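You operate a simulated robot arm through the tools that you are given. There is no shell and no other tool. Be economical: measure what you need, move in short steps, check, and stop when the job is done.

You are at the controls of a simulated two-armed robot. One attempt, no reset.

## Task
Pick up the strainer basket from the left half of the bench with one hand, pass it to the other hand and put it on the upper shelf of the blue rack. Put two of the stoppers from the right half of the bench on the lower shelf of the yellow rack. Put the tub from the lower shelf of the grey rack on the yellow yellow-rimmed glass disc. Take the short glass tee pipe with blue ends and leave it on the lower shelf of the yellow rack. Pull the bath lid open. Any order will do. Set down upright: strainer basket, tub.

The check looks at the end state, three seconds after you hand in, the way a careful person would. Anything else that was tipped, shoved, dropped, spilled or broken makes it a failure. Lids that push on must go on centred and level and be pressed home; caps that screw on are set level and turned clockwise until they are tight.

## Robot
Two 7-joint arms with two-finger parallel grippers on one trunk, on a base that drives. Base frame: it is fixed to the floor where the robot stands at the start and does not move with it; the origin is under the middle of the robot, x ahead of it, y to its left, z up. Lengths are in m, angles in degrees, forces in N, time in s.
The left shoulder is at the start at [0.02, 0.17, 1.203], the right one opposite. With the tool pointing down near the work surface each hand reaches from about 0.1 to 0.58 m from the robot's upright axis, wherever it stands, measured 20 degrees to its own side. Places, roughly: bath lid [0.7, 1.1, 0.9]; lower shelf of the yellow rack [-2.1, 3.5, 0.6]; short glass tee pipe with blue end (20x11x7 cm) [-2.1, 3.8, 1.1]; stopper (4x4x4 cm) [0.2, 1.8, 0.9]; strainer basket (7x7x12 cm) [0.6, 0, 0.9]; tub [-1.5, 2, 0.75]; upper shelf of the blue rack [-1, 0.2, 1]; yellow-rimmed glass disc (13x13x2 cm) [-1.7, 2.6, 0.6]. Payload 3.8 kg a hand.
The TCP of each hand is the grasp point between the finger pads, 0.03 m short of the fingertips. In the tool frame z runs along the fingers and y along their closing line. Largest opening 0.11 m; finger width 0.02, thickness 0.01; the body of the gripper, 0.048 by 0.112 m, starts 0.055 m behind the TCP.
Orientation is that of the tool frame in the base frame, as a unit quaternion [x, y, z, w]. With the fingers straight down and closing along the base's y, the tool's x points along the base's -x, its y along +y and its z along -z.

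## Interface
- The arms move only by the tool play_rows. It takes "left_rows", "right_rows" or both (then of equal length, played together; a hand with none holds still); each is a list that holds one entry, the list of rows, each a list of 7 numbers: the turn, a rotation vector about the tool's x, y, z in units of 60 degrees (1.0 is 60 degrees), then the shift along the tool's x, y, z in units of 500 mm (1.0 is 500 mm), then the gripper command, from -1 (fully open) to 1 (shut), values between in proportion. In form: [[[wx, wy, wz, tx, ty, tz, gripper], ...]]. A call has 1 to 12 rows; each row is the pose to reach, as a shift and turn from the pose commanded when the call began, along the tool's axes at that moment. A call with a number of a shift or a turn outside -1 to 1 is refused whole. Each row takes 0.2 s and may step no farther than 0.05 m and 8.6 degrees from the row before; otherwise, or with a gripper value out of range, the whole call is refused. Where a pose cannot be reached the arm comes as near as it can. A force on the tool above 40 N (or 10 N above the force at the start of the call, whichever is more), or a blocked arm, ends the call early, and 0.2 s more pass. Each finger travels about 0.072 m/s and halts on what it meets, pressing with about 26 N; the grip force reading is that of the motor and also rises with nothing between the fingers. The clock runs only during rows and for 0.2 s after the last one: add rows that repeat a pose to give the fingers time. It gives the time, the measured TCP pose, the force on the tool (base axes), the opening and the grip force at its end, in the units of the frame above (readings bear some noise), with the torque about the TCP (base axes, N m) and any sound that the robot's microphone picked up, and new pictures: "pictures" is both (left out), scene, wrist or none (wrist: the cameras of the hands that moved).
- Cameras (640 x 400 px; columns grow to the right, rows downward): "scene" is now at [0.0743, -0.059, 1.3382]; the picture's right is [-0.75, -0.66, 0.00], its down [-0.48, 0.54, -0.69] and it looks along [0.46, -0.52, -0.72] (base axes); focal length 214 px, centre (320, 200). "left" rides on the left gripper at [0.072, -0.017, -0.103] in its tool frame; the picture's right is [0.23, 0.97, 0.00], its down [-0.76, 0.18, -0.62] and it looks along [-0.61, 0.14, 0.78] (tool axes); focal length 222 px, centre (320, 200). "right" rides on the right gripper at [0.072, 0.017, -0.103] in its tool frame; the picture's right is [-0.23, 0.97, 0.00], its down [-0.76, -0.18, -0.62] and it looks along [-0.61, -0.14, 0.78] (tool axes); focal length 222 px, centre (320, 200).
- slide_trunk(by): slides the trunk up (or, below 0, down) by that many m; the arms and the scene camera ride with it, the base frame stays. It gives what a move gives, with no picture.
- steer(legs): drives the robot by 1 to 6 legs, each [ahead, turn to the left] in m and degrees, along the robot's own axes; the way and the turn of a leg run together, so that a leg with both is an arc; at most 1.5 m and 180 degrees a leg. The arms and the cameras ride along, it lands a little off, and it stops where it bumps. It gives what a move gives, and a new picture of the scene camera.
- pan_tilt(pan, tilt): turns the head with the scene camera to pan (to the left, within 80 degrees either way) and tilt (down, from -29 to 69), counted from straight ahead of the robot. It gives what a move gives, and a new picture of the scene camera.
- probe_pixels(camera, pixels): for up to 12 pixels [column, row] of the newest picture of that camera ("zoom" is the newest enlarged one), the place [x, y, z] in the base frame of the surface seen there, good to about 0.002 m. It takes no simulated time.
- enlarge(camera, box): a new picture of the part [left, top, right, bottom] of that camera's present view, enlarged. It takes no simulated time.
- sign_off(): hands the job in; it is judged then, once.

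Keep the steps short. Do not move on a guess: measure, check each grasp and each placing, and mend mistakes. In all there are 124 turns and 260 pictures (those below and enlarged ones count). Leave the grippers open and the arms clear of the work at the hand-in unless told otherwise, and finish with a single line.

The tools are called after "Call:" as a command line: name --argument value ..., lists and objects as JSON in quotes. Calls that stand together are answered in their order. play_rows: Moves the arms, as the interface text tells. Its arguments: {"type":"object","properties":{"left_rows":{"type":"array","items":{"type":"array","items":{"type":"array","items":{"type":"number"}}}},"right_rows":{"type":"array","items":{"type":"array","items":{"type":"array","items":{"type":"number"}}}},"pictures":{"type":"string","enum":["both","scene","wrist","none"]}},"required":[]} The other tools are called the same way: slide_trunk (by) slides the trunk up or down; steer (legs) drives the base; pan_tilt (pan, tilt) turns the head that bears the scene camera; probe_pixels (camera, pixels) gives the place of the surface under pixels of a picture; enlarge (camera, box) takes an enlarged picture of a part of a camera's view; sign_off () hands the job in.

At the start:

```text
time: 0.0
left_eef_pos: [0.5218, 0.2182, 1.1005]
left_tcp_rot: [-0.002, 1.0, 0.0, 0.0]
left_force: [-0.2, 0.2, 0.3]
left_torque: [-0.04, 0.03, 0.0]
left_gripper_width: 0.1098
left_grasp_force: 0.1
right_eef_pos: [0.4774, -0.242, 1.1476]
right_tcp_rot: [0.0, 1.0, 0.0, 0.0]
right_force: [0.3, -0.4, -0.4]
right_torque: [-0.01, -0.03, 0.0]
right_gripper_width: 0.11
right_grasp_force: 0.1
trunk travel left (down, up): [-0.3, 0.27]
robot x, y, heading: [0.0, 0.001, -0.1]
head pan, tilt: [-48.4, 46.3]
```

scene: 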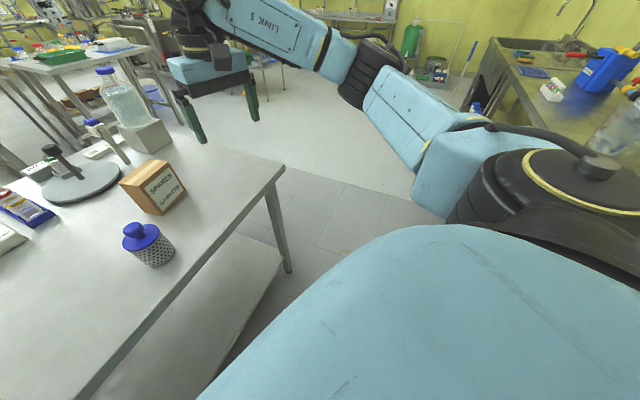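
right: 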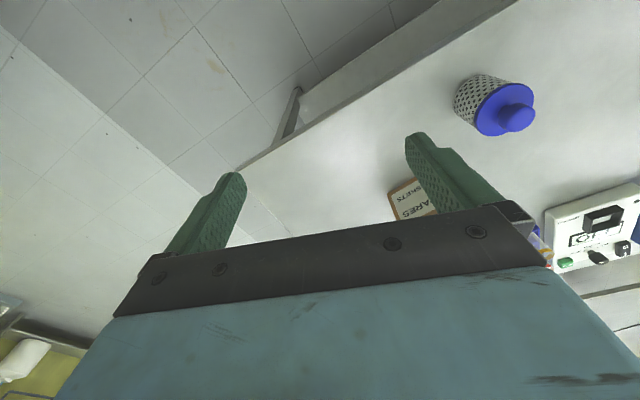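
left: 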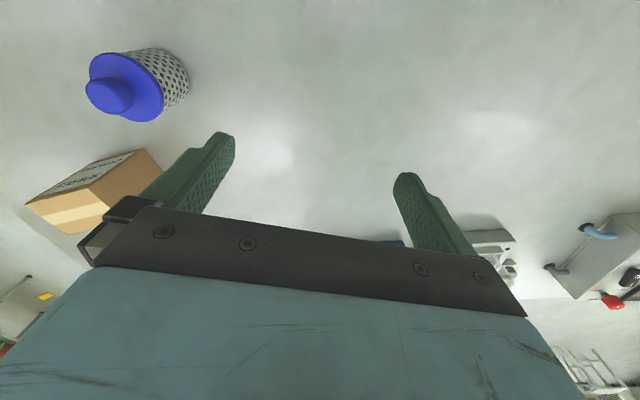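

The strainer basket with its blue lid is at about (148,243) in the scene view. I'll measure it, then look straight ahead.

Call:
probe_pixels --camera "scene" --pixels '[[134, 228], [140, 240], [152, 255], [165, 245], [155, 265], [180, 270], [152, 175], [130, 190]]'

Call:
pan_tilt --pan 0 --tilt 35

Call:
probe_pixels --camera "left" --pixels '[[108, 95], [125, 85], [160, 85], [180, 80], [110, 200]]'

```text
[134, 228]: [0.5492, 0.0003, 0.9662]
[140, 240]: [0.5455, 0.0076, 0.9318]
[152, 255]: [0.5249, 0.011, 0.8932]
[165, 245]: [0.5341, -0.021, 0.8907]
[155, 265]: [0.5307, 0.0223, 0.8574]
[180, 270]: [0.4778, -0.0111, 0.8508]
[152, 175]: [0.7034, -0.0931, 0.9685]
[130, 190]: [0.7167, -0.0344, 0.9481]
```

```text
time: 1.2
left_eef_pos: [0.5232, 0.2198, 1.101]
left_tcp_rot: [-0.001, 1.0, 0.0, 0.0]
left_force: [-0.1, -0.3, -0.2]
left_torque: [0.04, -0.01, -0.01]
left_gripper_width: 0.11
left_grasp_force: 0.0
right_eef_pos: [0.4785, -0.2421, 1.1465]
right_tcp_rot: [-0.001, 1.0, 0.0, 0.0]
right_force: [0.8, -0.6, 0.5]
right_torque: [0.01, 0.03, -0.01]
right_gripper_width: 0.1099
right_grasp_force: 0.1
trunk travel left (down, up): [-0.3, 0.27]
robot x, y, heading: [-0.0012, 0.0018, 0.1]
head pan, tilt: [0.0, 35.0]
```

scene: 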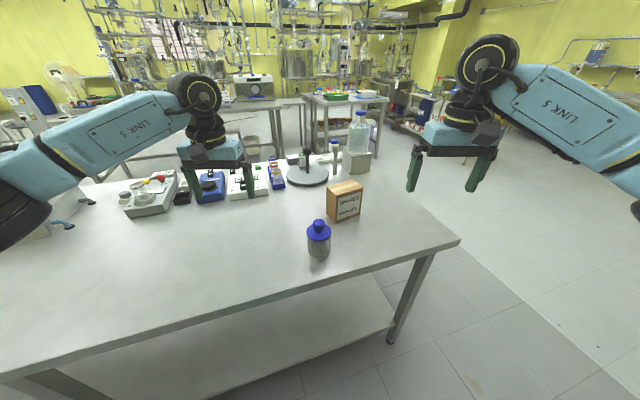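

```text
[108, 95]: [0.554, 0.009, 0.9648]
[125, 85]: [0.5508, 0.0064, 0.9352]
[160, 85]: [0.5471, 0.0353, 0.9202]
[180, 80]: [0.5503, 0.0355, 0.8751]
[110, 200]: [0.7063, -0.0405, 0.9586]
```

Now a closer look at the basket and, by panning left, the rest of the room.

Call:
enlarge --camera "left" --box '[60, 20, 220, 140]'

Call:
pan_tilt --pan 75 --tilt 25

```text
3.33 times, centred on (140, 80) of left
```

zoom: 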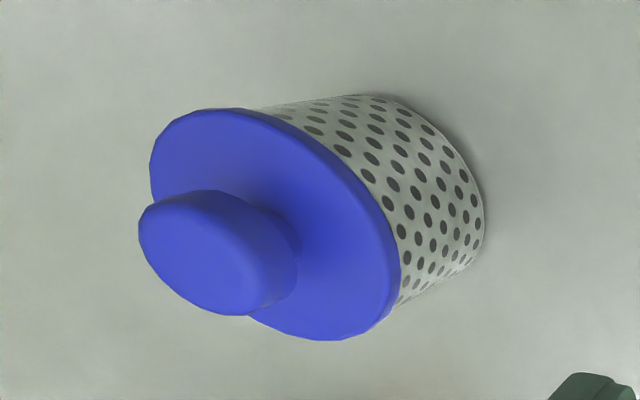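

```text
time: 2.6
left_eef_pos: [0.5238, 0.2187, 1.1004]
left_tcp_rot: [-0.001, 1.0, 0.0, 0.0]
left_force: [0.4, -0.7, 0.4]
left_torque: [0.01, 0.0, 0.01]
left_gripper_width: 0.1099
left_grasp_force: 0.0
right_eef_pos: [0.4776, -0.2438, 1.1462]
right_tcp_rot: [0.0, 1.0, 0.0, 0.0]
right_force: [0.2, -0.9, -0.6]
right_torque: [-0.01, 0.01, -0.01]
right_gripper_width: 0.1102
right_grasp_force: 0.0
trunk travel left (down, up): [-0.3, 0.27]
robot x, y, heading: [-0.0019, 0.0015, -0.1]
head pan, tilt: [75.0, 25.0]
```

scene: 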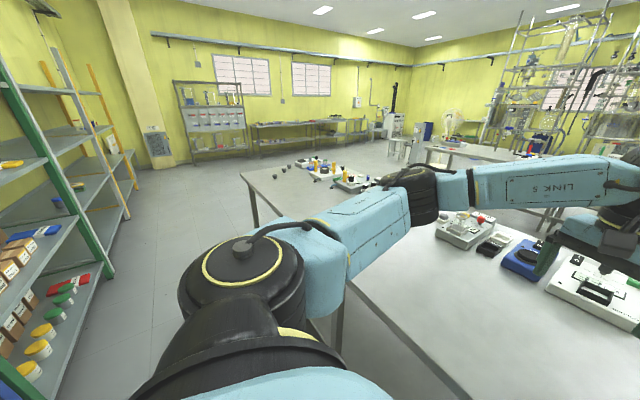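

The basket seems to be a perforated cup with a lid and mushroom knob. I'll measure the knob and lid edges in the zoom.

Call:
probe_pixels --camera "zoom" --pixels '[[145, 240], [200, 200], [240, 310], [200, 250], [285, 260], [320, 200], [390, 280], [160, 160], [320, 335], [265, 110], [470, 230], [375, 98]]'

Call:
enlarge --camera "right" --box '[430, 50, 560, 150]'

```text
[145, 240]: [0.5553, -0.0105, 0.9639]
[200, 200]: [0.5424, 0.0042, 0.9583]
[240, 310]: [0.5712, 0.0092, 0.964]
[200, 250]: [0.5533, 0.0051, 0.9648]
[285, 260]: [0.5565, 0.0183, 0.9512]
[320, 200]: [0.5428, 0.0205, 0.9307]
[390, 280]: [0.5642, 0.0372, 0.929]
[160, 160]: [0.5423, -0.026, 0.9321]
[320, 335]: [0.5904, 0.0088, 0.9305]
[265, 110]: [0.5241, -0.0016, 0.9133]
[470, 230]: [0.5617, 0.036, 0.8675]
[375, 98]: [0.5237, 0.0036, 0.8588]
```

```text
4.00 times, centred on (495, 100) of right
```

zoom: 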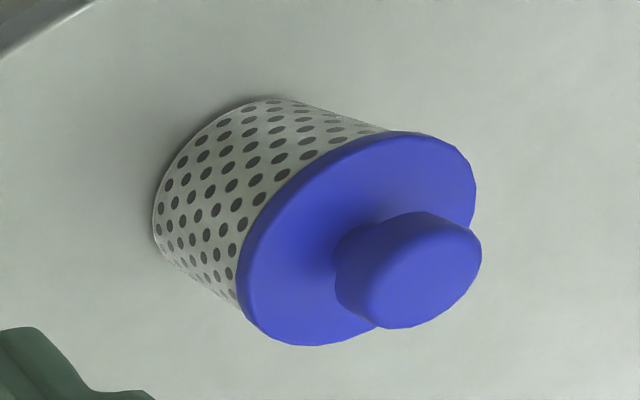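

Centre is about (0.555, 0.004); knob top is 0.967 and lid top 0.932. I'll move the right hand above it (TCP z about 1.03) and shift the left hand aside.

Call:
play_rows --right_rows '[[[0, 0, 0, -0.02, 0.062, 0.02, -1], [0, 0, 0, -0.04, 0.125, 0.04, -1], [0, 0, 0, -0.06, 0.187, 0.07, -1], [0, 0, 0, -0.08, 0.25, 0.1, -1], [0, 0, 0, -0.1, 0.312, 0.13, -1], [0, 0, 0, -0.12, 0.375, 0.16, -1], [0, 0, 0, -0.14, 0.437, 0.2, -1], [0, 0, 0, -0.154, 0.496, 0.23, -1], [0, 0, 0, -0.154, 0.496, 0.23, -1]]]' --left_rows '[[[0, 0, 0, 0.02, 0.03, 0, -1], [0, 0, 0, 0.04, 0.06, 0, -1], [0, 0, 0, 0.06, 0.1, 0, -1], [0, 0, 0, 0.06, 0.14, 0, -1], [0, 0, 0, 0.06, 0.18, 0, -1], [0, 0, 0, 0.06, 0.2, 0, -1], [0, 0, 0, 0.06, 0.2, 0, -1], [0, 0, 0, 0.06, 0.2, 0, -1], [0, 0, 0, 0.06, 0.2, 0, -1]]]' --pictures "wrist"

```text
time: 4.6
left_eef_pos: [0.4928, 0.32, 1.1009]
left_tcp_rot: [0.0, 1.0, 0.0, 0.001]
left_force: [-0.8, 0.0, 0.0]
left_torque: [0.01, -0.01, 0.01]
left_gripper_width: 0.1099
left_grasp_force: 0.1
right_eef_pos: [0.5549, 0.0037, 1.0316]
right_tcp_rot: [0.0, 1.0, -0.001, 0.0]
right_force: [0.1, 0.1, 0.4]
right_torque: [-0.01, -0.01, -0.01]
right_gripper_width: 0.1099
right_grasp_force: 0.0
trunk travel left (down, up): [-0.3, 0.27]
robot x, y, heading: [-0.0022, 0.0004, 0.0]
head pan, tilt: [75.0, 25.0]
```

right: 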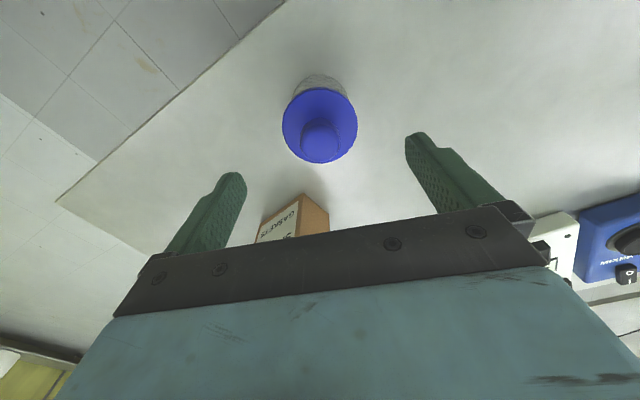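
left: 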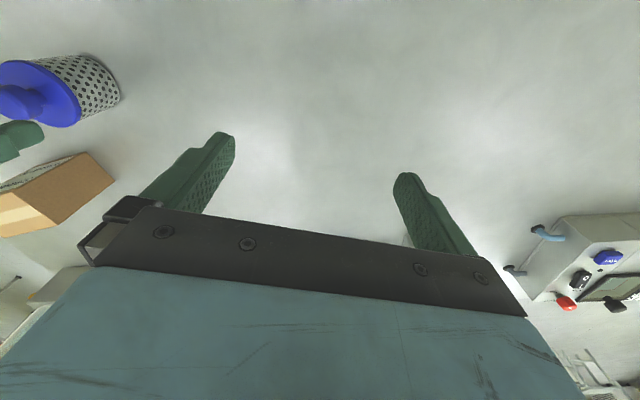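

Aligned over the knob. Descending to z≈0.967 and closing.

Call:
play_rows --right_rows '[[[0, 0, 0, 0, 0, 0.05, -1], [0, 0, 0, 0, 0, 0.1, -1], [0, 0, 0, 0, 0, 0.129, -1], [0, 0, 0, 0, 0, 0.129, 0], [0, 0, 0, 0, 0, 0.129, 0.5], [0, 0, 0, 0, 0, 0.129, 1], [0, 0, 0, 0, 0, 0.129, 1], [0, 0, 0, 0, 0, 0.129, 1]]]' --pictures "wrist"

```text
time: 6.4
left_eef_pos: [0.4932, 0.3198, 1.0998]
left_tcp_rot: [-0.001, 1.0, 0.0, 0.0]
left_force: [-0.1, 0.5, 0.1]
left_torque: [0.02, 0.03, 0.03]
left_gripper_width: 0.1102
left_grasp_force: 0.0
right_eef_pos: [0.5549, 0.004, 0.968]
right_tcp_rot: [0.0, 1.0, 0.0, 0.0]
right_force: [0.0, 0.5, 0.3]
right_torque: [0.0, -0.01, -0.02]
right_gripper_width: 0.0334
right_grasp_force: 26.1
trunk travel left (down, up): [-0.3, 0.27]
robot x, y, heading: [0.0027, -0.0, 0.1]
head pan, tilt: [75.0, 25.0]
```

right: 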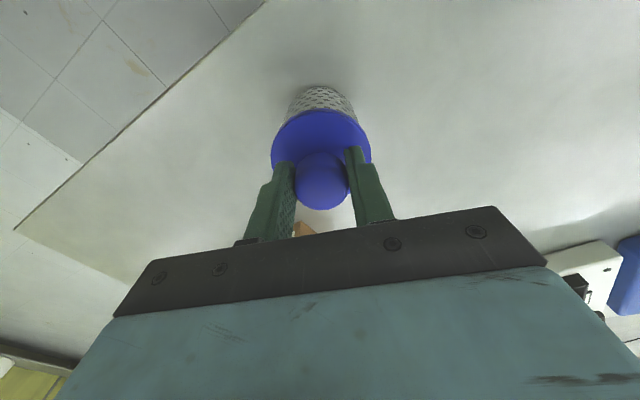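

The grip is on the knob (0.033 m). Lifting it and drawing it in.

Call:
play_rows --right_rows '[[[0, 0, 0, 0, 0, -0.05, 1], [0, 0, 0, 0, 0, -0.13, 1], [0, 0, 0, 0, 0, -0.22, 1], [0, 0, 0, 0, 0, -0.3, 1], [0, 0, 0, 0.06, -0.02, -0.36, 1], [0, 0, 0, 0.14, -0.04, -0.4, 1], [0, 0, 0, 0.2, -0.06, -0.4, 1], [0, 0, 0, 0.2, -0.06, -0.4, 1]]]' --pictures "wrist"

Call:
steer --legs '[[-0.45, 0], [0, 120]]'

Call:
pan_tilt --pan 0 --tilt 25

```text
time: 8.2
left_eef_pos: [0.4921, 0.3203, 1.1005]
left_tcp_rot: [-0.001, 1.0, 0.001, -0.001]
left_force: [-0.3, 0.1, 0.3]
left_torque: [0.02, 0.01, -0.04]
left_gripper_width: 0.1101
left_grasp_force: 0.0
right_eef_pos: [0.4565, -0.0244, 1.1684]
right_tcp_rot: [0.0, 1.0, 0.0, 0.0]
right_force: [0.2, 0.4, -1.7]
right_torque: [-0.05, 0.03, 0.03]
right_gripper_width: 0.0335
right_grasp_force: 26.1
trunk travel left (down, up): [-0.3, 0.27]
robot x, y, heading: [0.0013, 0.0017, -0.2]
head pan, tilt: [75.0, 25.0]
```

right: 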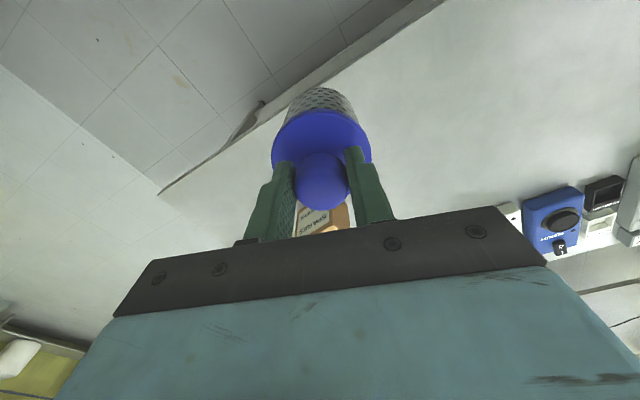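

```text
time: 10.7
left_eef_pos: [0.0806, 0.3296, 1.099]
left_tcp_rot: [-0.008, 1.0, 0.0, -0.001]
left_force: [-0.2, 1.0, -0.6]
left_torque: [0.02, 0.02, 0.01]
left_gripper_width: 0.11
left_grasp_force: 0.0
right_eef_pos: [0.0489, -0.0161, 1.1677]
right_tcp_rot: [-0.009, 1.0, -0.001, -0.001]
right_force: [-0.2, 1.1, -1.2]
right_torque: [0.0, 0.02, 0.04]
right_gripper_width: 0.0333
right_grasp_force: 25.6
trunk travel left (down, up): [-0.3, 0.27]
robot x, y, heading: [-0.4042, 0.0031, 0.7]
head pan, tilt: [75.0, 25.0]
stopped in leg 1: the robot was blocked; the commanded pose is now the measured one
```

scene: 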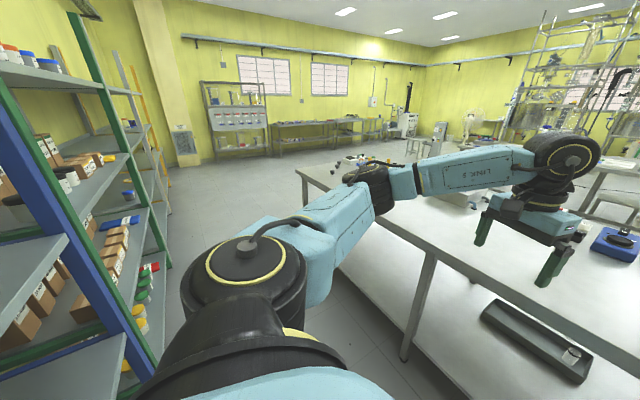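

```text
time: 12.2
left_eef_pos: [0.0799, 0.3288, 1.1003]
left_tcp_rot: [-0.008, 1.0, 0.0, 0.001]
left_force: [-0.7, -0.1, 0.4]
left_torque: [0.02, 0.02, 0.0]
left_gripper_width: 0.1101
left_grasp_force: 0.1
right_eef_pos: [0.0487, -0.0184, 1.1677]
right_tcp_rot: [-0.008, 1.0, -0.001, 0.001]
right_force: [-0.4, -1.1, -3.1]
right_torque: [0.03, -0.01, -0.01]
right_gripper_width: 0.0332
right_grasp_force: 26.3
trunk travel left (down, up): [-0.3, 0.27]
robot x, y, heading: [-0.4081, 0.0034, 1.0]
head pan, tilt: [0.0, 25.0]
```

scene: 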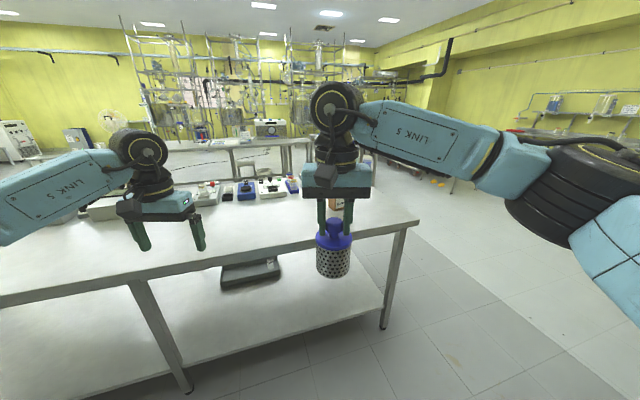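

The base was blocked at x≈-0.41, so the rack stands close behind. I'll drive forward again, then turn left in place and look at the racks.

Call:
steer --legs '[[0.35, 0], [0, 90]]'

Call:
pan_tilt --pan 60 --tilt 20

```text
time: 18.3
left_eef_pos: [-0.3812, 0.4998, 1.1009]
left_tcp_rot: [0.708, -0.706, 0.0, -0.001]
left_force: [-0.2, 0.3, 0.5]
left_torque: [0.04, -0.02, 0.01]
left_gripper_width: 0.1099
left_grasp_force: 0.2
right_eef_pos: [-0.0351, 0.4619, 1.1681]
right_tcp_rot: [0.708, -0.707, -0.001, 0.0]
right_force: [0.5, 0.6, -2.1]
right_torque: [-0.05, 0.04, -0.01]
right_gripper_width: 0.0334
right_grasp_force: 26.1
trunk travel left (down, up): [-0.3, 0.27]
robot x, y, heading: [-0.061, 0.007, 90.1]
head pan, tilt: [0.0, 25.0]
```

scene: 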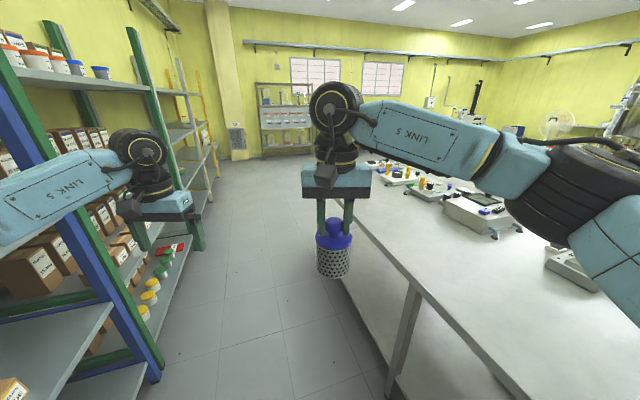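

```text
time: 19.6
left_eef_pos: [-0.38, 0.5006, 1.1005]
left_tcp_rot: [0.708, -0.706, 0.0, 0.0]
left_force: [-0.2, -0.8, -1.1]
left_torque: [-0.01, -0.02, -0.02]
left_gripper_width: 0.1103
left_grasp_force: 0.1
right_eef_pos: [-0.0358, 0.4627, 1.1697]
right_tcp_rot: [0.708, -0.707, 0.0, -0.001]
right_force: [-0.1, -0.1, -2.6]
right_torque: [0.0, 0.03, -0.03]
right_gripper_width: 0.033
right_grasp_force: 26.0
trunk travel left (down, up): [-0.3, 0.27]
robot x, y, heading: [-0.0581, 0.0049, 90.2]
head pan, tilt: [60.0, 20.0]
```

scene: 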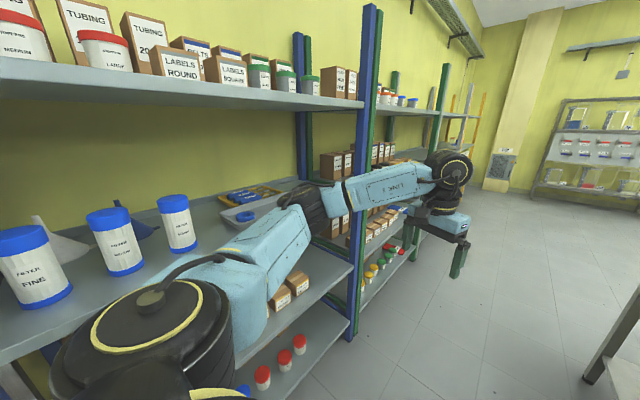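

Probing the blue rack's shelves and posts.

Call:
probe_pixels --camera "scene" --pixels '[[250, 97], [200, 105], [350, 105], [90, 290], [160, 290], [330, 255], [360, 200], [350, 320], [240, 200], [250, 375], [250, 215], [45, 350]]'

Call:
pan_tilt --pan 80 --tilt 30

```text
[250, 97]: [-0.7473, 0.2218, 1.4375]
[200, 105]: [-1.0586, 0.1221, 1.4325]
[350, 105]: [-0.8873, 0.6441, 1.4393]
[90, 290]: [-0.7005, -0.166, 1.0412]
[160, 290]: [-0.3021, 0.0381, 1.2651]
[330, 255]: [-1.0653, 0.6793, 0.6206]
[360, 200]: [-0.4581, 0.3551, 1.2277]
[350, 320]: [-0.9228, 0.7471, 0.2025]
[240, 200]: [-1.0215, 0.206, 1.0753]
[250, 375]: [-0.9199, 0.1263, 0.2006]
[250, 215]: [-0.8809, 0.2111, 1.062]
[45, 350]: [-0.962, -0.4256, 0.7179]
```

```text
time: 20.4
left_eef_pos: [-0.3813, 0.5004, 1.1002]
left_tcp_rot: [0.708, -0.706, 0.0, 0.0]
left_force: [0.2, -0.1, 0.1]
left_torque: [0.0, 0.0, -0.03]
left_gripper_width: 0.1102
left_grasp_force: 0.2
right_eef_pos: [-0.036, 0.4625, 1.1683]
right_tcp_rot: [0.708, -0.707, 0.0, 0.0]
right_force: [0.0, 0.1, -2.7]
right_torque: [-0.02, -0.02, 0.01]
right_gripper_width: 0.0336
right_grasp_force: 26.1
trunk travel left (down, up): [-0.3, 0.27]
robot x, y, heading: [-0.063, 0.0074, 90.2]
head pan, tilt: [80.0, 30.0]
```

scene: 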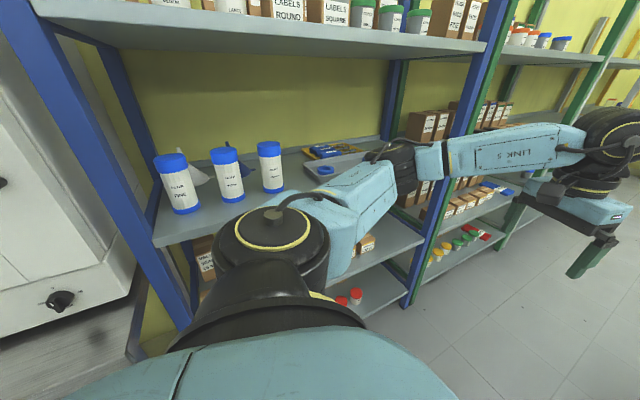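

Call:
probe_pixels --camera "scene" --pixels '[[180, 235], [235, 205], [268, 200], [300, 180], [270, 150], [228, 150], [310, 155], [335, 172], [375, 155], [200, 150], [180, 50], [350, 150]]'

Call:
enlarge --camera "scene" --box '[140, 80, 460, 280]'

```text
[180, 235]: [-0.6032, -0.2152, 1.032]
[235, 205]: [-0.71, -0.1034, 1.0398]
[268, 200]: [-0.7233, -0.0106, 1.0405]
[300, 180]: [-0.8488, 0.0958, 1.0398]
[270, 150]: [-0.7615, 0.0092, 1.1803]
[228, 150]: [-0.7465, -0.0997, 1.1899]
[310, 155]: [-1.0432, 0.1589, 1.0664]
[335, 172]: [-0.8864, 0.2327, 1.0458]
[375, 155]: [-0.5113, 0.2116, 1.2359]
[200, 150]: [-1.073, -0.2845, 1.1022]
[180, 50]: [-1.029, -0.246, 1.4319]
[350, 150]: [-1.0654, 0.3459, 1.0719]
```

```text
2.00 times, centred on (300, 180) of scene
```

zoom: 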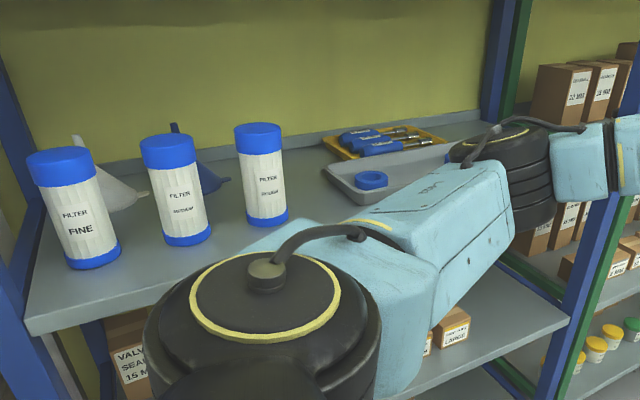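

The upper shelf surface is at z≈1.04 with its front edge at x≈-0.60, and the next shelf above sits at about 1.41. I'll place the basket with a nearly level left hand. The handover comes first: turn the left hand to point right, tilted 25° down, in two half turns.

Call:
play_rows --left_rows '[[[0.06, -0.06, 0.0944, 0.012, -0.02, -0.012, -1], [0.12, -0.12, 0.189, 0.024, -0.04, -0.024, -1], [0.18, -0.18, 0.283, 0.036, -0.06, -0.036, -1], [0.2406, -0.2406, 0.3777, 0.048, -0.08, -0.048, -1], [0.3, -0.3, 0.472, 0.06, -0.1, -0.06, -1], [0.3609, -0.3609, 0.5666, 0.07, -0.12, -0.07, -1], [0.421, -0.421, 0.661, 0.08, -0.14, -0.08, -1]]]' --pictures "none"

Call:
play_rows --left_rows '[[[0.06, -0.06, 0.0944, 0, 0, 0, -1], [0.12, -0.12, 0.189, 0, 0, 0, -1], [0.18, -0.18, 0.283, 0, 0, 0, -1], [0.2406, -0.2406, 0.3777, 0, 0, 0, -1], [0.3, -0.3, 0.472, 0, 0, 0, -1], [0.3609, -0.3609, 0.5666, 0, 0, 0, -1], [0.421, -0.421, 0.661, 0, 0, 0, -1]]]' --pictures "wrist"

Call:
pan_tilt --pan 0 --tilt 25

```text
time: 22.0
left_eef_pos: [-0.3163, 0.4629, 1.1389]
left_tcp_rot: [-0.422, 0.862, 0.0, 0.281]
left_force: [0.0, -0.5, -0.7]
left_torque: [-0.02, 0.01, 0.01]
left_gripper_width: 0.11
left_grasp_force: 0.0
left hand out of reach, approached as far as the arm can: row 7
right_eef_pos: [-0.0343, 0.4627, 1.1681]
right_tcp_rot: [0.708, -0.706, 0.0, -0.001]
right_force: [0.3, 0.9, -2.2]
right_torque: [0.01, 0.0, -0.02]
right_gripper_width: 0.0334
right_grasp_force: 26.1
trunk travel left (down, up): [-0.3, 0.27]
robot x, y, heading: [-0.0589, 0.0076, 90.0]
head pan, tilt: [80.0, 30.0]
```

```text
time: 23.6
left_eef_pos: [-0.2311, 0.3004, 1.2602]
left_tcp_rot: [-0.034, 0.851, 0.0, 0.524]
left_force: [1.0, 0.0, -0.4]
left_torque: [-0.01, 0.01, 0.02]
left_gripper_width: 0.1102
left_grasp_force: 0.1
left hand out of reach, approached as far as the arm can: row 1, 2, 3, 4, 5, 6, 7
right_eef_pos: [-0.0354, 0.462, 1.1683]
right_tcp_rot: [0.708, -0.706, 0.0, 0.001]
right_force: [-0.5, -0.1, -2.1]
right_torque: [-0.02, -0.03, 0.03]
right_gripper_width: 0.0336
right_grasp_force: 26.1
trunk travel left (down, up): [-0.3, 0.27]
robot x, y, heading: [-0.0587, 0.0089, 90.3]
head pan, tilt: [80.0, 30.0]
```

left: 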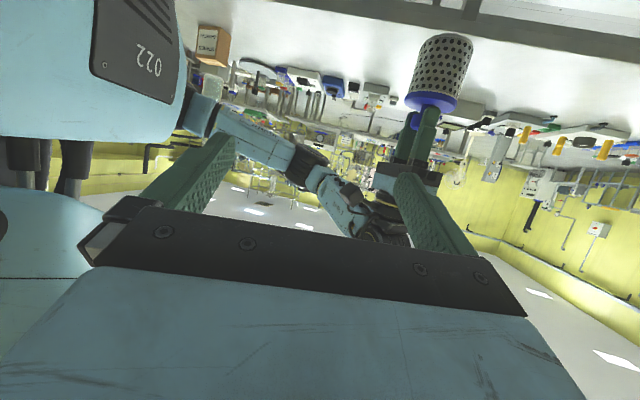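

```text
time: 25.1
left_eef_pos: [-0.232, 0.3019, 1.2597]
left_tcp_rot: [-0.035, 0.851, 0.0, 0.524]
left_force: [0.0, -1.2, 0.2]
left_torque: [0.03, 0.0, -0.03]
left_gripper_width: 0.11
left_grasp_force: 0.0
right_eef_pos: [-0.0356, 0.4632, 1.1678]
right_tcp_rot: [0.708, -0.706, 0.0, 0.001]
right_force: [0.1, 0.5, -2.0]
right_torque: [-0.04, 0.01, 0.0]
right_gripper_width: 0.0332
right_grasp_force: 25.7
trunk travel left (down, up): [-0.3, 0.27]
robot x, y, heading: [-0.0572, 0.0079, 90.3]
head pan, tilt: [0.0, 25.0]
```

scene: 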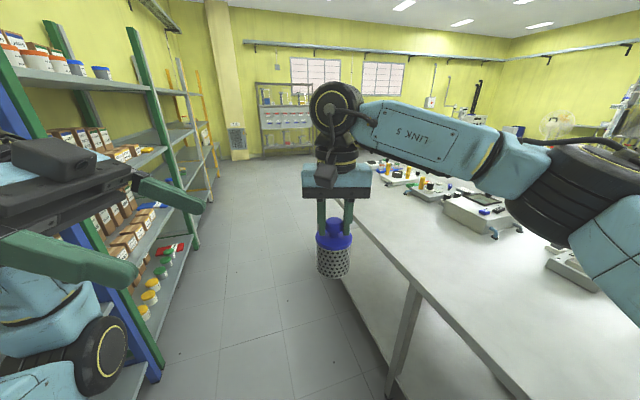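

The left hand has the right direction but fell short in position. The pre-grasp point nearer the middle should be reachable, so I'll step toward it.

Call:
play_rows --left_rows '[[[0, 0, 0, -0.02, 0, 0.05, -1], [0, 0, 0, -0.05, 0, 0.11, -1], [0, 0, 0, -0.08, 0, 0.17, -1], [0, 0, 0, -0.12, 0, 0.25, -1], [0, 0, 0, -0.12, 0, 0.25, -1], [0, 0, 0, -0.12, 0, 0.25, -1]]]' --pictures "scene"

```text
time: 26.5
left_eef_pos: [-0.0977, 0.3095, 1.2539]
left_tcp_rot: [-0.031, 0.851, 0.001, 0.524]
left_force: [-1.2, -0.8, 0.4]
left_torque: [-0.03, -0.02, -0.06]
left_gripper_width: 0.1102
left_grasp_force: 0.0
right_eef_pos: [-0.0342, 0.4627, 1.1667]
right_tcp_rot: [0.707, -0.707, 0.0, 0.0]
right_force: [-0.8, 0.2, -2.0]
right_torque: [0.0, 0.02, 0.01]
right_gripper_width: 0.0335
right_grasp_force: 26.0
trunk travel left (down, up): [-0.3, 0.27]
robot x, y, heading: [-0.06, 0.0106, 90.3]
head pan, tilt: [0.0, 25.0]
```

scene: 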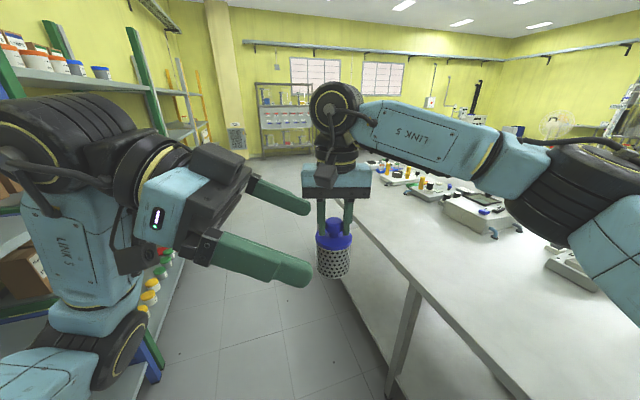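

Moves count from the measured pose, and this pose is reachable. Next I'll go to the pre-grasp point left of the basket and bring the right hand slightly up and back.

Call:
play_rows --left_rows '[[[0, 0, 0, 0.03, 0.0, -0.05, -1], [0, 0, 0, 0.06, 0.05, -0.098, -1], [0, 0, 0, 0.09, 0.1, -0.098, -1], [0, 0, 0, 0.12, 0.15, -0.098, -1], [0, 0, 0, 0.12, 0.2, -0.098, -1], [0, 0, 0, 0.12, 0.2, -0.098, -1]]]' --right_rows '[[[0, 0, 0, 0.0, 0, -0.03, 1], [0, 0, 0, 0.02, 0, -0.06, 1], [0, 0, 0, 0.05, 0, -0.09, 1], [0, 0, 0, 0.08, 0, -0.12, 1], [0, 0, 0, 0.11, 0, -0.16, 1], [0, 0, 0, 0.11, 0, -0.16, 1]]]'

```text
time: 27.9
left_eef_pos: [-0.1723, 0.3157, 1.2573]
left_tcp_rot: [-0.032, 0.852, 0.0, 0.523]
left_force: [0.1, 0.6, 0.3]
left_torque: [0.0, -0.01, 0.01]
left_gripper_width: 0.1101
left_grasp_force: 0.0
left hand out of reach, approached as far as the arm can: row 2, 3, 4, 5, 6
right_eef_pos: [-0.034, 0.4076, 1.2487]
right_tcp_rot: [0.708, -0.706, 0.0, 0.0]
right_force: [0.2, 0.0, -2.8]
right_torque: [-0.04, -0.01, -0.02]
right_gripper_width: 0.0332
right_grasp_force: 26.0
trunk travel left (down, up): [-0.3, 0.27]
robot x, y, heading: [-0.0598, 0.0078, 90.2]
head pan, tilt: [0.0, 25.0]
```

scene: 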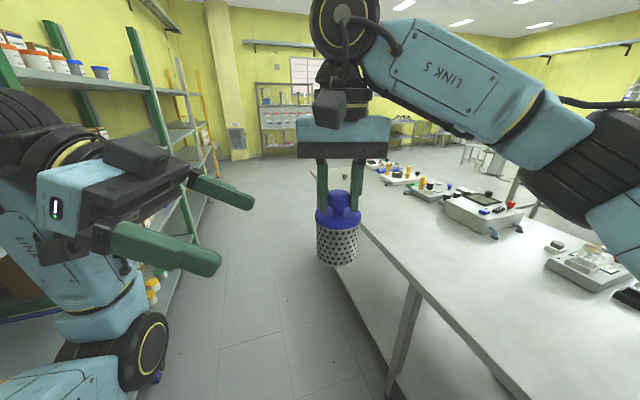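
right: 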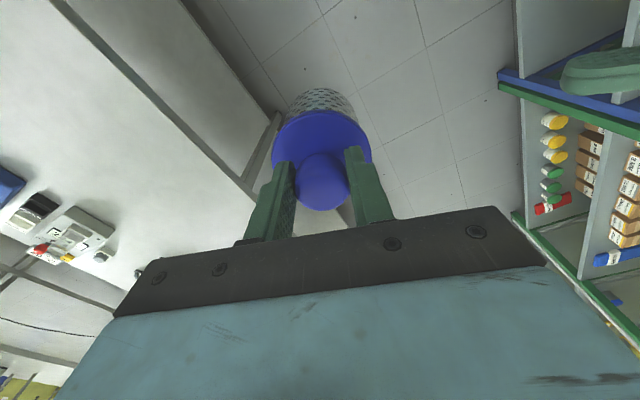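
left: 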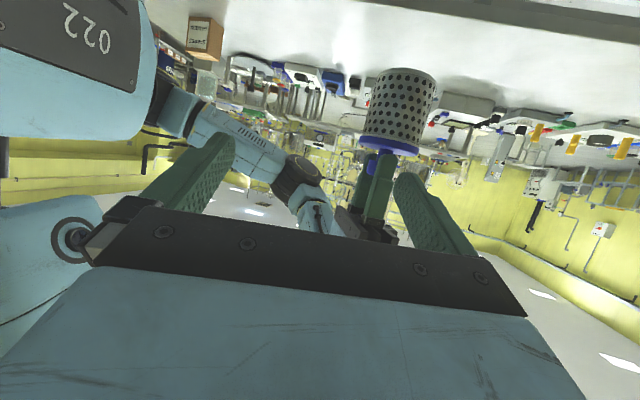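

Pointing straight sideways is awkward for the left elbow. I'll yaw the left hand toward forward by 55° while moving it ahead, and carry the basket farther out so there's room.

Call:
play_rows --left_rows '[[[-0.118, 0, -0.055, 0.006, 0.03, 0.003, -1], [-0.237, 0, -0.11, 0.014, 0.06, 0.007, -1], [-0.356, 0, -0.166, 0.022, 0.09, 0.01, -1], [-0.474, 0, -0.222, 0.03, 0.12, 0.013, -1], [-0.593, 0, -0.277, 0.038, 0.15, 0.017, -1], [-0.711, 0, -0.333, 0.046, 0.18, 0.021, -1], [-0.83, 0, -0.388, 0.054, 0.2, 0.025, -1], [-0.83, 0, -0.388, 0.054, 0.2, 0.025, -1]]]' --right_rows '[[[0, 0, 0, -0.06, -0.01, 0, 1], [0, 0, 0, -0.12, -0.03, 0.02, 1], [0, 0, 0, -0.18, -0.06, 0.04, 1], [0, 0, 0, -0.24, -0.06, 0.06, 1], [0, 0, 0, -0.24, -0.06, 0.06, 1], [0, 0, 0, -0.24, -0.06, 0.06, 1], [0, 0, 0, -0.24, -0.06, 0.06, 1], [0, 0, 0, -0.24, -0.06, 0.06, 1]]]' --pictures "both"

```text
time: 29.7
left_eef_pos: [-0.1776, 0.4145, 1.2286]
left_tcp_rot: [-0.414, 0.748, 0.256, 0.451]
left_force: [0.3, -0.1, 0.0]
left_torque: [0.05, -0.02, -0.01]
left_gripper_width: 0.11
left_grasp_force: 0.1
right_eef_pos: [-0.0055, 0.5269, 1.2168]
right_tcp_rot: [0.708, -0.707, -0.001, 0.0]
right_force: [-0.9, 0.7, -2.2]
right_torque: [-0.03, -0.01, 0.0]
right_gripper_width: 0.0331
right_grasp_force: 26.5
trunk travel left (down, up): [-0.3, 0.27]
robot x, y, heading: [-0.0606, 0.0083, 90.1]
head pan, tilt: [0.0, 25.0]
```

scene: 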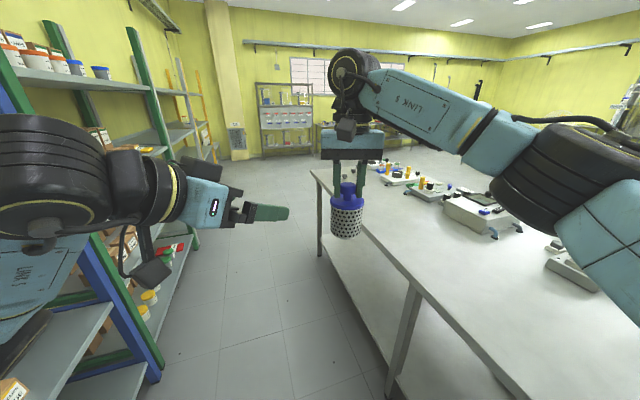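
right: 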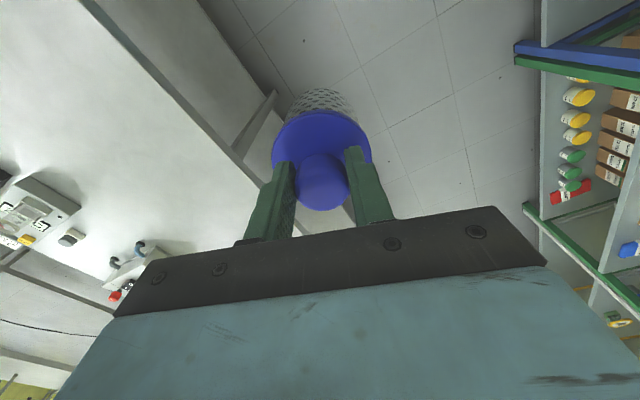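
left: 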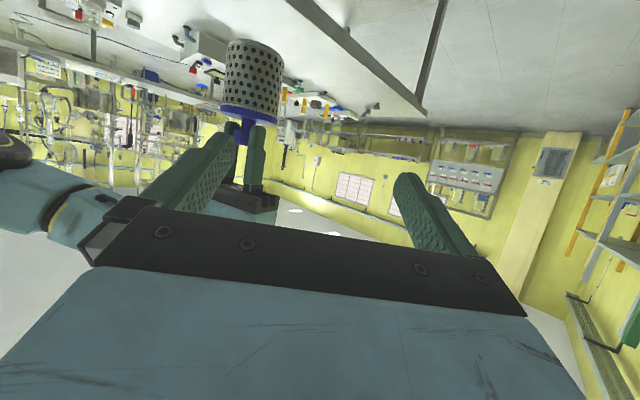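

Now aligned with a tilt of about 27°. First I shift sideways and halfway in, then check with the left wrist camera.

Call:
play_rows --left_rows '[[[0, 0, 0, 0.002, -0.09, 0, -1], [0, 0, 0, 0.005, -0.176, 0, -1], [0, 0, 0, 0.005, -0.176, 0.08, -1], [0, 0, 0, 0.005, -0.176, 0.16, -1], [0, 0, 0, 0.005, -0.176, 0.2, -1], [0, 0, 0, 0.005, -0.176, 0.2, -1]]]' --pictures "both"

```text
time: 31.1
left_eef_pos: [-0.0556, 0.4401, 1.179]
left_tcp_rot: [-0.412, 0.749, 0.255, 0.452]
left_force: [-0.2, -0.1, 0.0]
left_torque: [-0.02, -0.02, 0.04]
left_gripper_width: 0.11
left_grasp_force: 0.1
right_eef_pos: [-0.0036, 0.5277, 1.2176]
right_tcp_rot: [0.707, -0.707, 0.0, 0.0]
right_force: [0.5, -0.6, -1.2]
right_torque: [-0.01, -0.01, 0.0]
right_gripper_width: 0.033
right_grasp_force: 25.5
trunk travel left (down, up): [-0.3, 0.27]
robot x, y, heading: [-0.0601, 0.0105, 90.2]
head pan, tilt: [0.0, 25.0]
```

scene: 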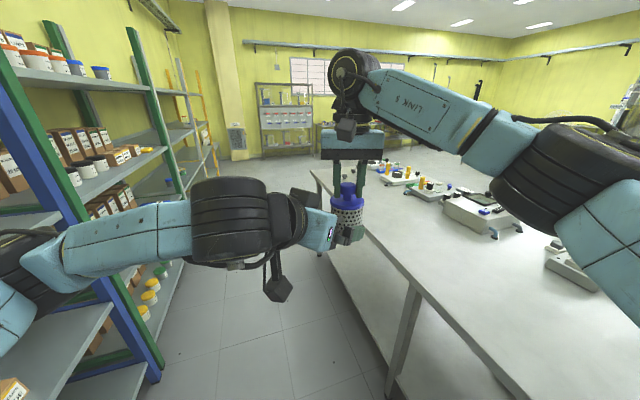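
left: 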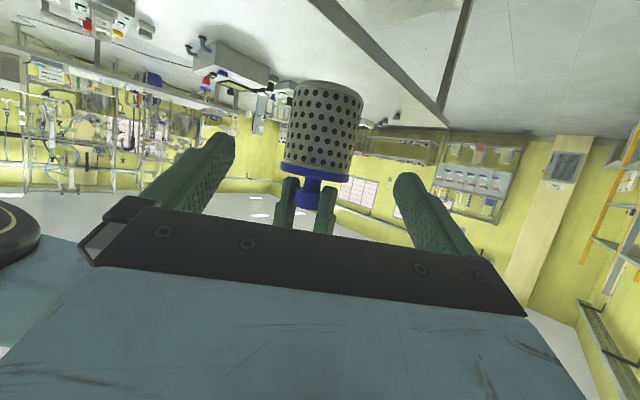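

Centred in the fingers. Advancing and closing the left hand on the cup.

Call:
play_rows --left_rows '[[[0, 0, 0, 0, 0.003, 0.07, -1], [0, 0, 0, -0.003, 0.003, 0.14, -1], [0, 0, 0, -0.003, 0.003, 0.198, -1], [0, 0, 0, -0.003, 0.003, 0.198, 0], [0, 0, 0, -0.003, 0.003, 0.198, 1], [0, 0, 0, -0.003, 0.003, 0.198, 1], [0, 0, 0, -0.003, 0.003, 0.198, 1]]]' --pictures "both"

```text
time: 32.7
left_eef_pos: [-0.012, 0.5177, 1.1361]
left_tcp_rot: [-0.414, 0.749, 0.255, 0.451]
left_force: [-3.8, 7.3, 0.0]
left_torque: [-0.27, -0.11, 0.14]
left_gripper_width: 0.0664
left_grasp_force: 26.1
right_eef_pos: [-0.0041, 0.5269, 1.2163]
right_tcp_rot: [0.708, -0.706, 0.001, 0.0]
right_force: [4.6, -7.6, -1.4]
right_torque: [-0.36, -0.15, -0.06]
right_gripper_width: 0.0333
right_grasp_force: 25.8
trunk travel left (down, up): [-0.3, 0.27]
robot x, y, heading: [-0.0585, 0.0094, 90.5]
head pan, tilt: [0.0, 25.0]
```

scene: 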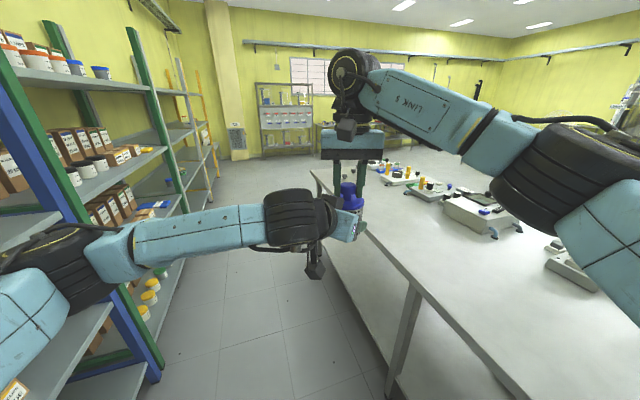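
left: 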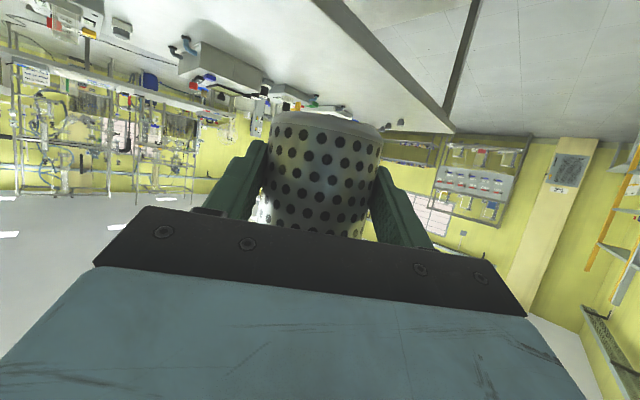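

The cup is held at 0.066 m. Opening the right hand partway, lifting it clear, then drawing it right.

Call:
play_rows --right_rows '[[[0, 0, 0, 0, 0, 0, 0], [0, 0, 0, 0, 0, 0, 0], [0, 0, 0, 0, 0, -0.04, 0], [0, 0, 0, 0, 0, -0.1, 0], [0, 0, 0, 0, 0, -0.18, 0], [0, 0, 0, 0.05, -0.08, -0.2, 0], [0, 0, 0, 0.1, -0.16, -0.2, -1], [0, 0, 0, 0.15, -0.24, -0.2, -1], [0, 0, 0, 0.2, -0.32, -0.15, -1], [0, 0, 0, 0.28, -0.36, -0.1, -1]]]' --pictures "both"

```text
refused: row 9 steps farther than a row can; nothing moved
```

Call:
play_rows --right_rows '[[[0, 0, 0, 0, 0, 0, 0], [0, 0, 0, 0, 0, 0, 0], [0, 0, 0, 0, 0, -0.04, 0], [0, 0, 0, 0, 0, -0.1, 0], [0, 0, 0, 0, 0, -0.18, 0], [0, 0, 0, 0.05, -0.06, -0.2, 0], [0, 0, 0, 0.1, -0.12, -0.2, -1], [0, 0, 0, 0.15, -0.18, -0.19, -1], [0, 0, 0, 0.2, -0.24, -0.17, -1], [0, 0, 0, 0.25, -0.3, -0.15, -1]]]' --pictures "both"

```text
time: 34.9
left_eef_pos: [-0.0106, 0.5163, 1.1359]
left_tcp_rot: [-0.412, 0.749, 0.254, 0.452]
left_force: [-0.3, -0.4, 0.2]
left_torque: [0.01, -0.01, 0.05]
left_gripper_width: 0.0665
left_grasp_force: 26.2
right_eef_pos: [0.1471, 0.4006, 1.2937]
right_tcp_rot: [-0.707, 0.707, 0.001, -0.001]
right_force: [0.1, 0.2, -0.4]
right_torque: [0.04, 0.01, 0.0]
right_gripper_width: 0.1101
right_grasp_force: 0.2
trunk travel left (down, up): [-0.3, 0.27]
robot x, y, heading: [-0.059, 0.0065, 90.2]
head pan, tilt: [0.0, 25.0]
```

scene: 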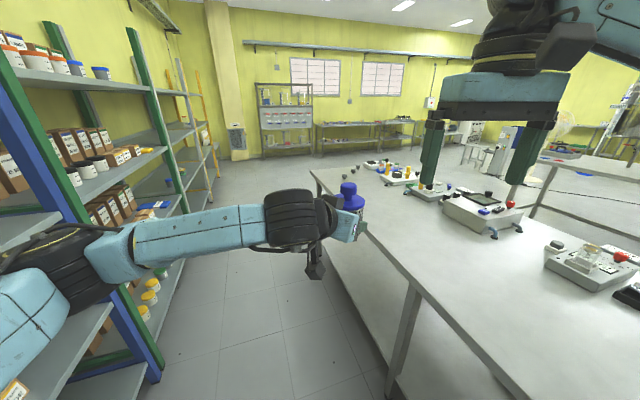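
right: 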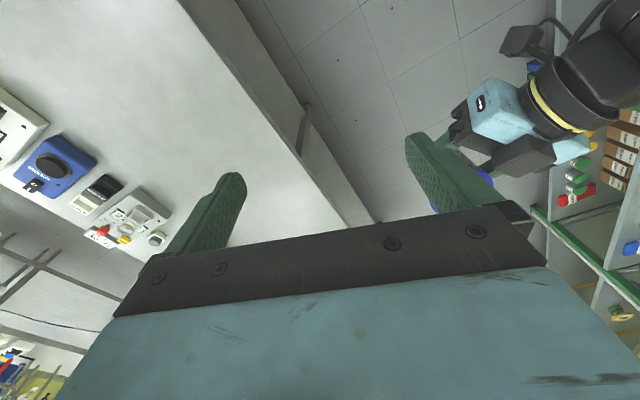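

The basket is in the left hand and the right hand is free. Retracting the left hand 0.11 m and raising it 0.08 m, then turning to face the blue rack.

Call:
play_rows --left_rows '[[[0, 0, 0, -0.014, -0.028, -0.06, 1], [0, 0, 0, -0.028, -0.057, -0.12, 1], [0, 0, 0, -0.042, -0.085, -0.18, 1], [0, 0, 0, -0.056, -0.114, -0.24, 1], [0, 0, 0, -0.056, -0.114, -0.24, 1]]]' --pictures "none"

Call:
steer --legs '[[0.15, 0], [0, 90]]'

```text
time: 36.1
left_eef_pos: [-0.0135, 0.4066, 1.2171]
left_tcp_rot: [-0.413, 0.748, 0.255, 0.452]
left_force: [-0.1, -0.5, -2.6]
left_torque: [-0.07, 0.0, 0.01]
left_gripper_width: 0.0665
left_grasp_force: 25.6
right_eef_pos: [0.1447, 0.4036, 1.2933]
right_tcp_rot: [0.707, -0.707, 0.001, 0.0]
right_force: [-0.2, 0.1, 0.0]
right_torque: [-0.03, 0.0, -0.01]
right_gripper_width: 0.1101
right_grasp_force: 0.1
trunk travel left (down, up): [-0.3, 0.27]
robot x, y, heading: [-0.063, 0.0047, 90.4]
head pan, tilt: [0.0, 25.0]
```

```text
time: 41.4
left_eef_pos: [-0.4608, 0.2024, 1.2172]
left_tcp_rot: [0.823, -0.232, -0.5, -0.136]
left_force: [0.3, 0.1, -2.9]
left_torque: [-0.03, -0.06, 0.03]
left_gripper_width: 0.0665
left_grasp_force: 26.1
right_eef_pos: [-0.4593, 0.3593, 1.2941]
right_tcp_rot: [1.0, 0.008, 0.0, 0.0]
right_force: [0.0, 0.1, -1.1]
right_torque: [0.02, 0.01, 0.0]
right_gripper_width: 0.11
right_grasp_force: 0.1
trunk travel left (down, up): [-0.3, 0.27]
robot x, y, heading: [-0.0599, 0.1612, -179.1]
head pan, tilt: [0.0, 25.0]
```

scene: 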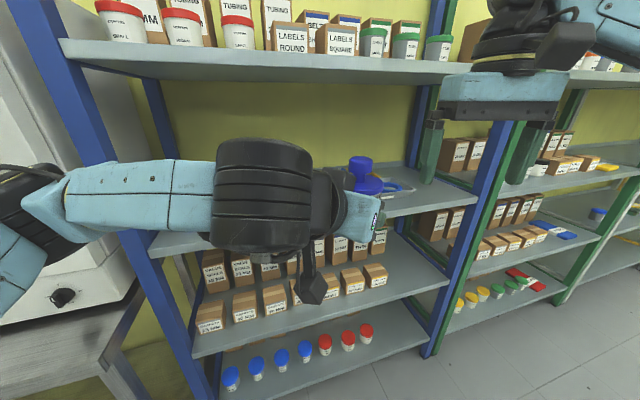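

Call:
probe_pixels --camera "scene" --pixels '[[395, 213], [430, 200], [465, 190], [440, 185], [410, 190], [385, 180], [160, 242], [205, 238], [470, 205], [420, 165], [300, 70], [490, 130]]'

Call:
enlarge --camera "scene" --box '[330, 130, 510, 240]'

```text
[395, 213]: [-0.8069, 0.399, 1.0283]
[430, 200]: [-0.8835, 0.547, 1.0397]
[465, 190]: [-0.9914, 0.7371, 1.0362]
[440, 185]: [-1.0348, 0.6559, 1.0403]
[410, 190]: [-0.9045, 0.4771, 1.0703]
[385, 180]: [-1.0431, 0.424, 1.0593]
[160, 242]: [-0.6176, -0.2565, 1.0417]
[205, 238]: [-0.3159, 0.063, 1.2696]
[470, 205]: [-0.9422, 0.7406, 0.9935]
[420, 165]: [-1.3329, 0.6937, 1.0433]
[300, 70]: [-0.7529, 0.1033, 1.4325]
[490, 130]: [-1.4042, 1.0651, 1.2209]
```

```text
3.56 times, centred on (420, 185) of scene
```

zoom: 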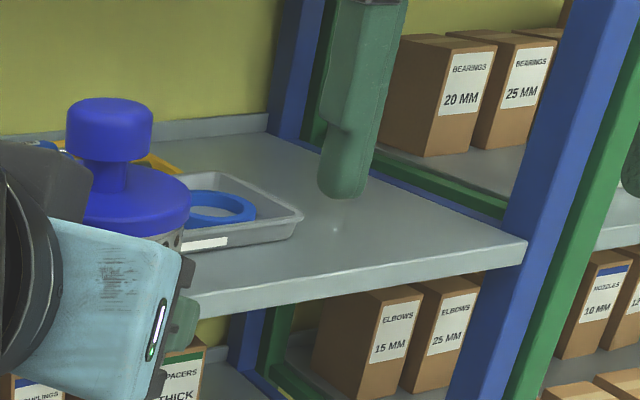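

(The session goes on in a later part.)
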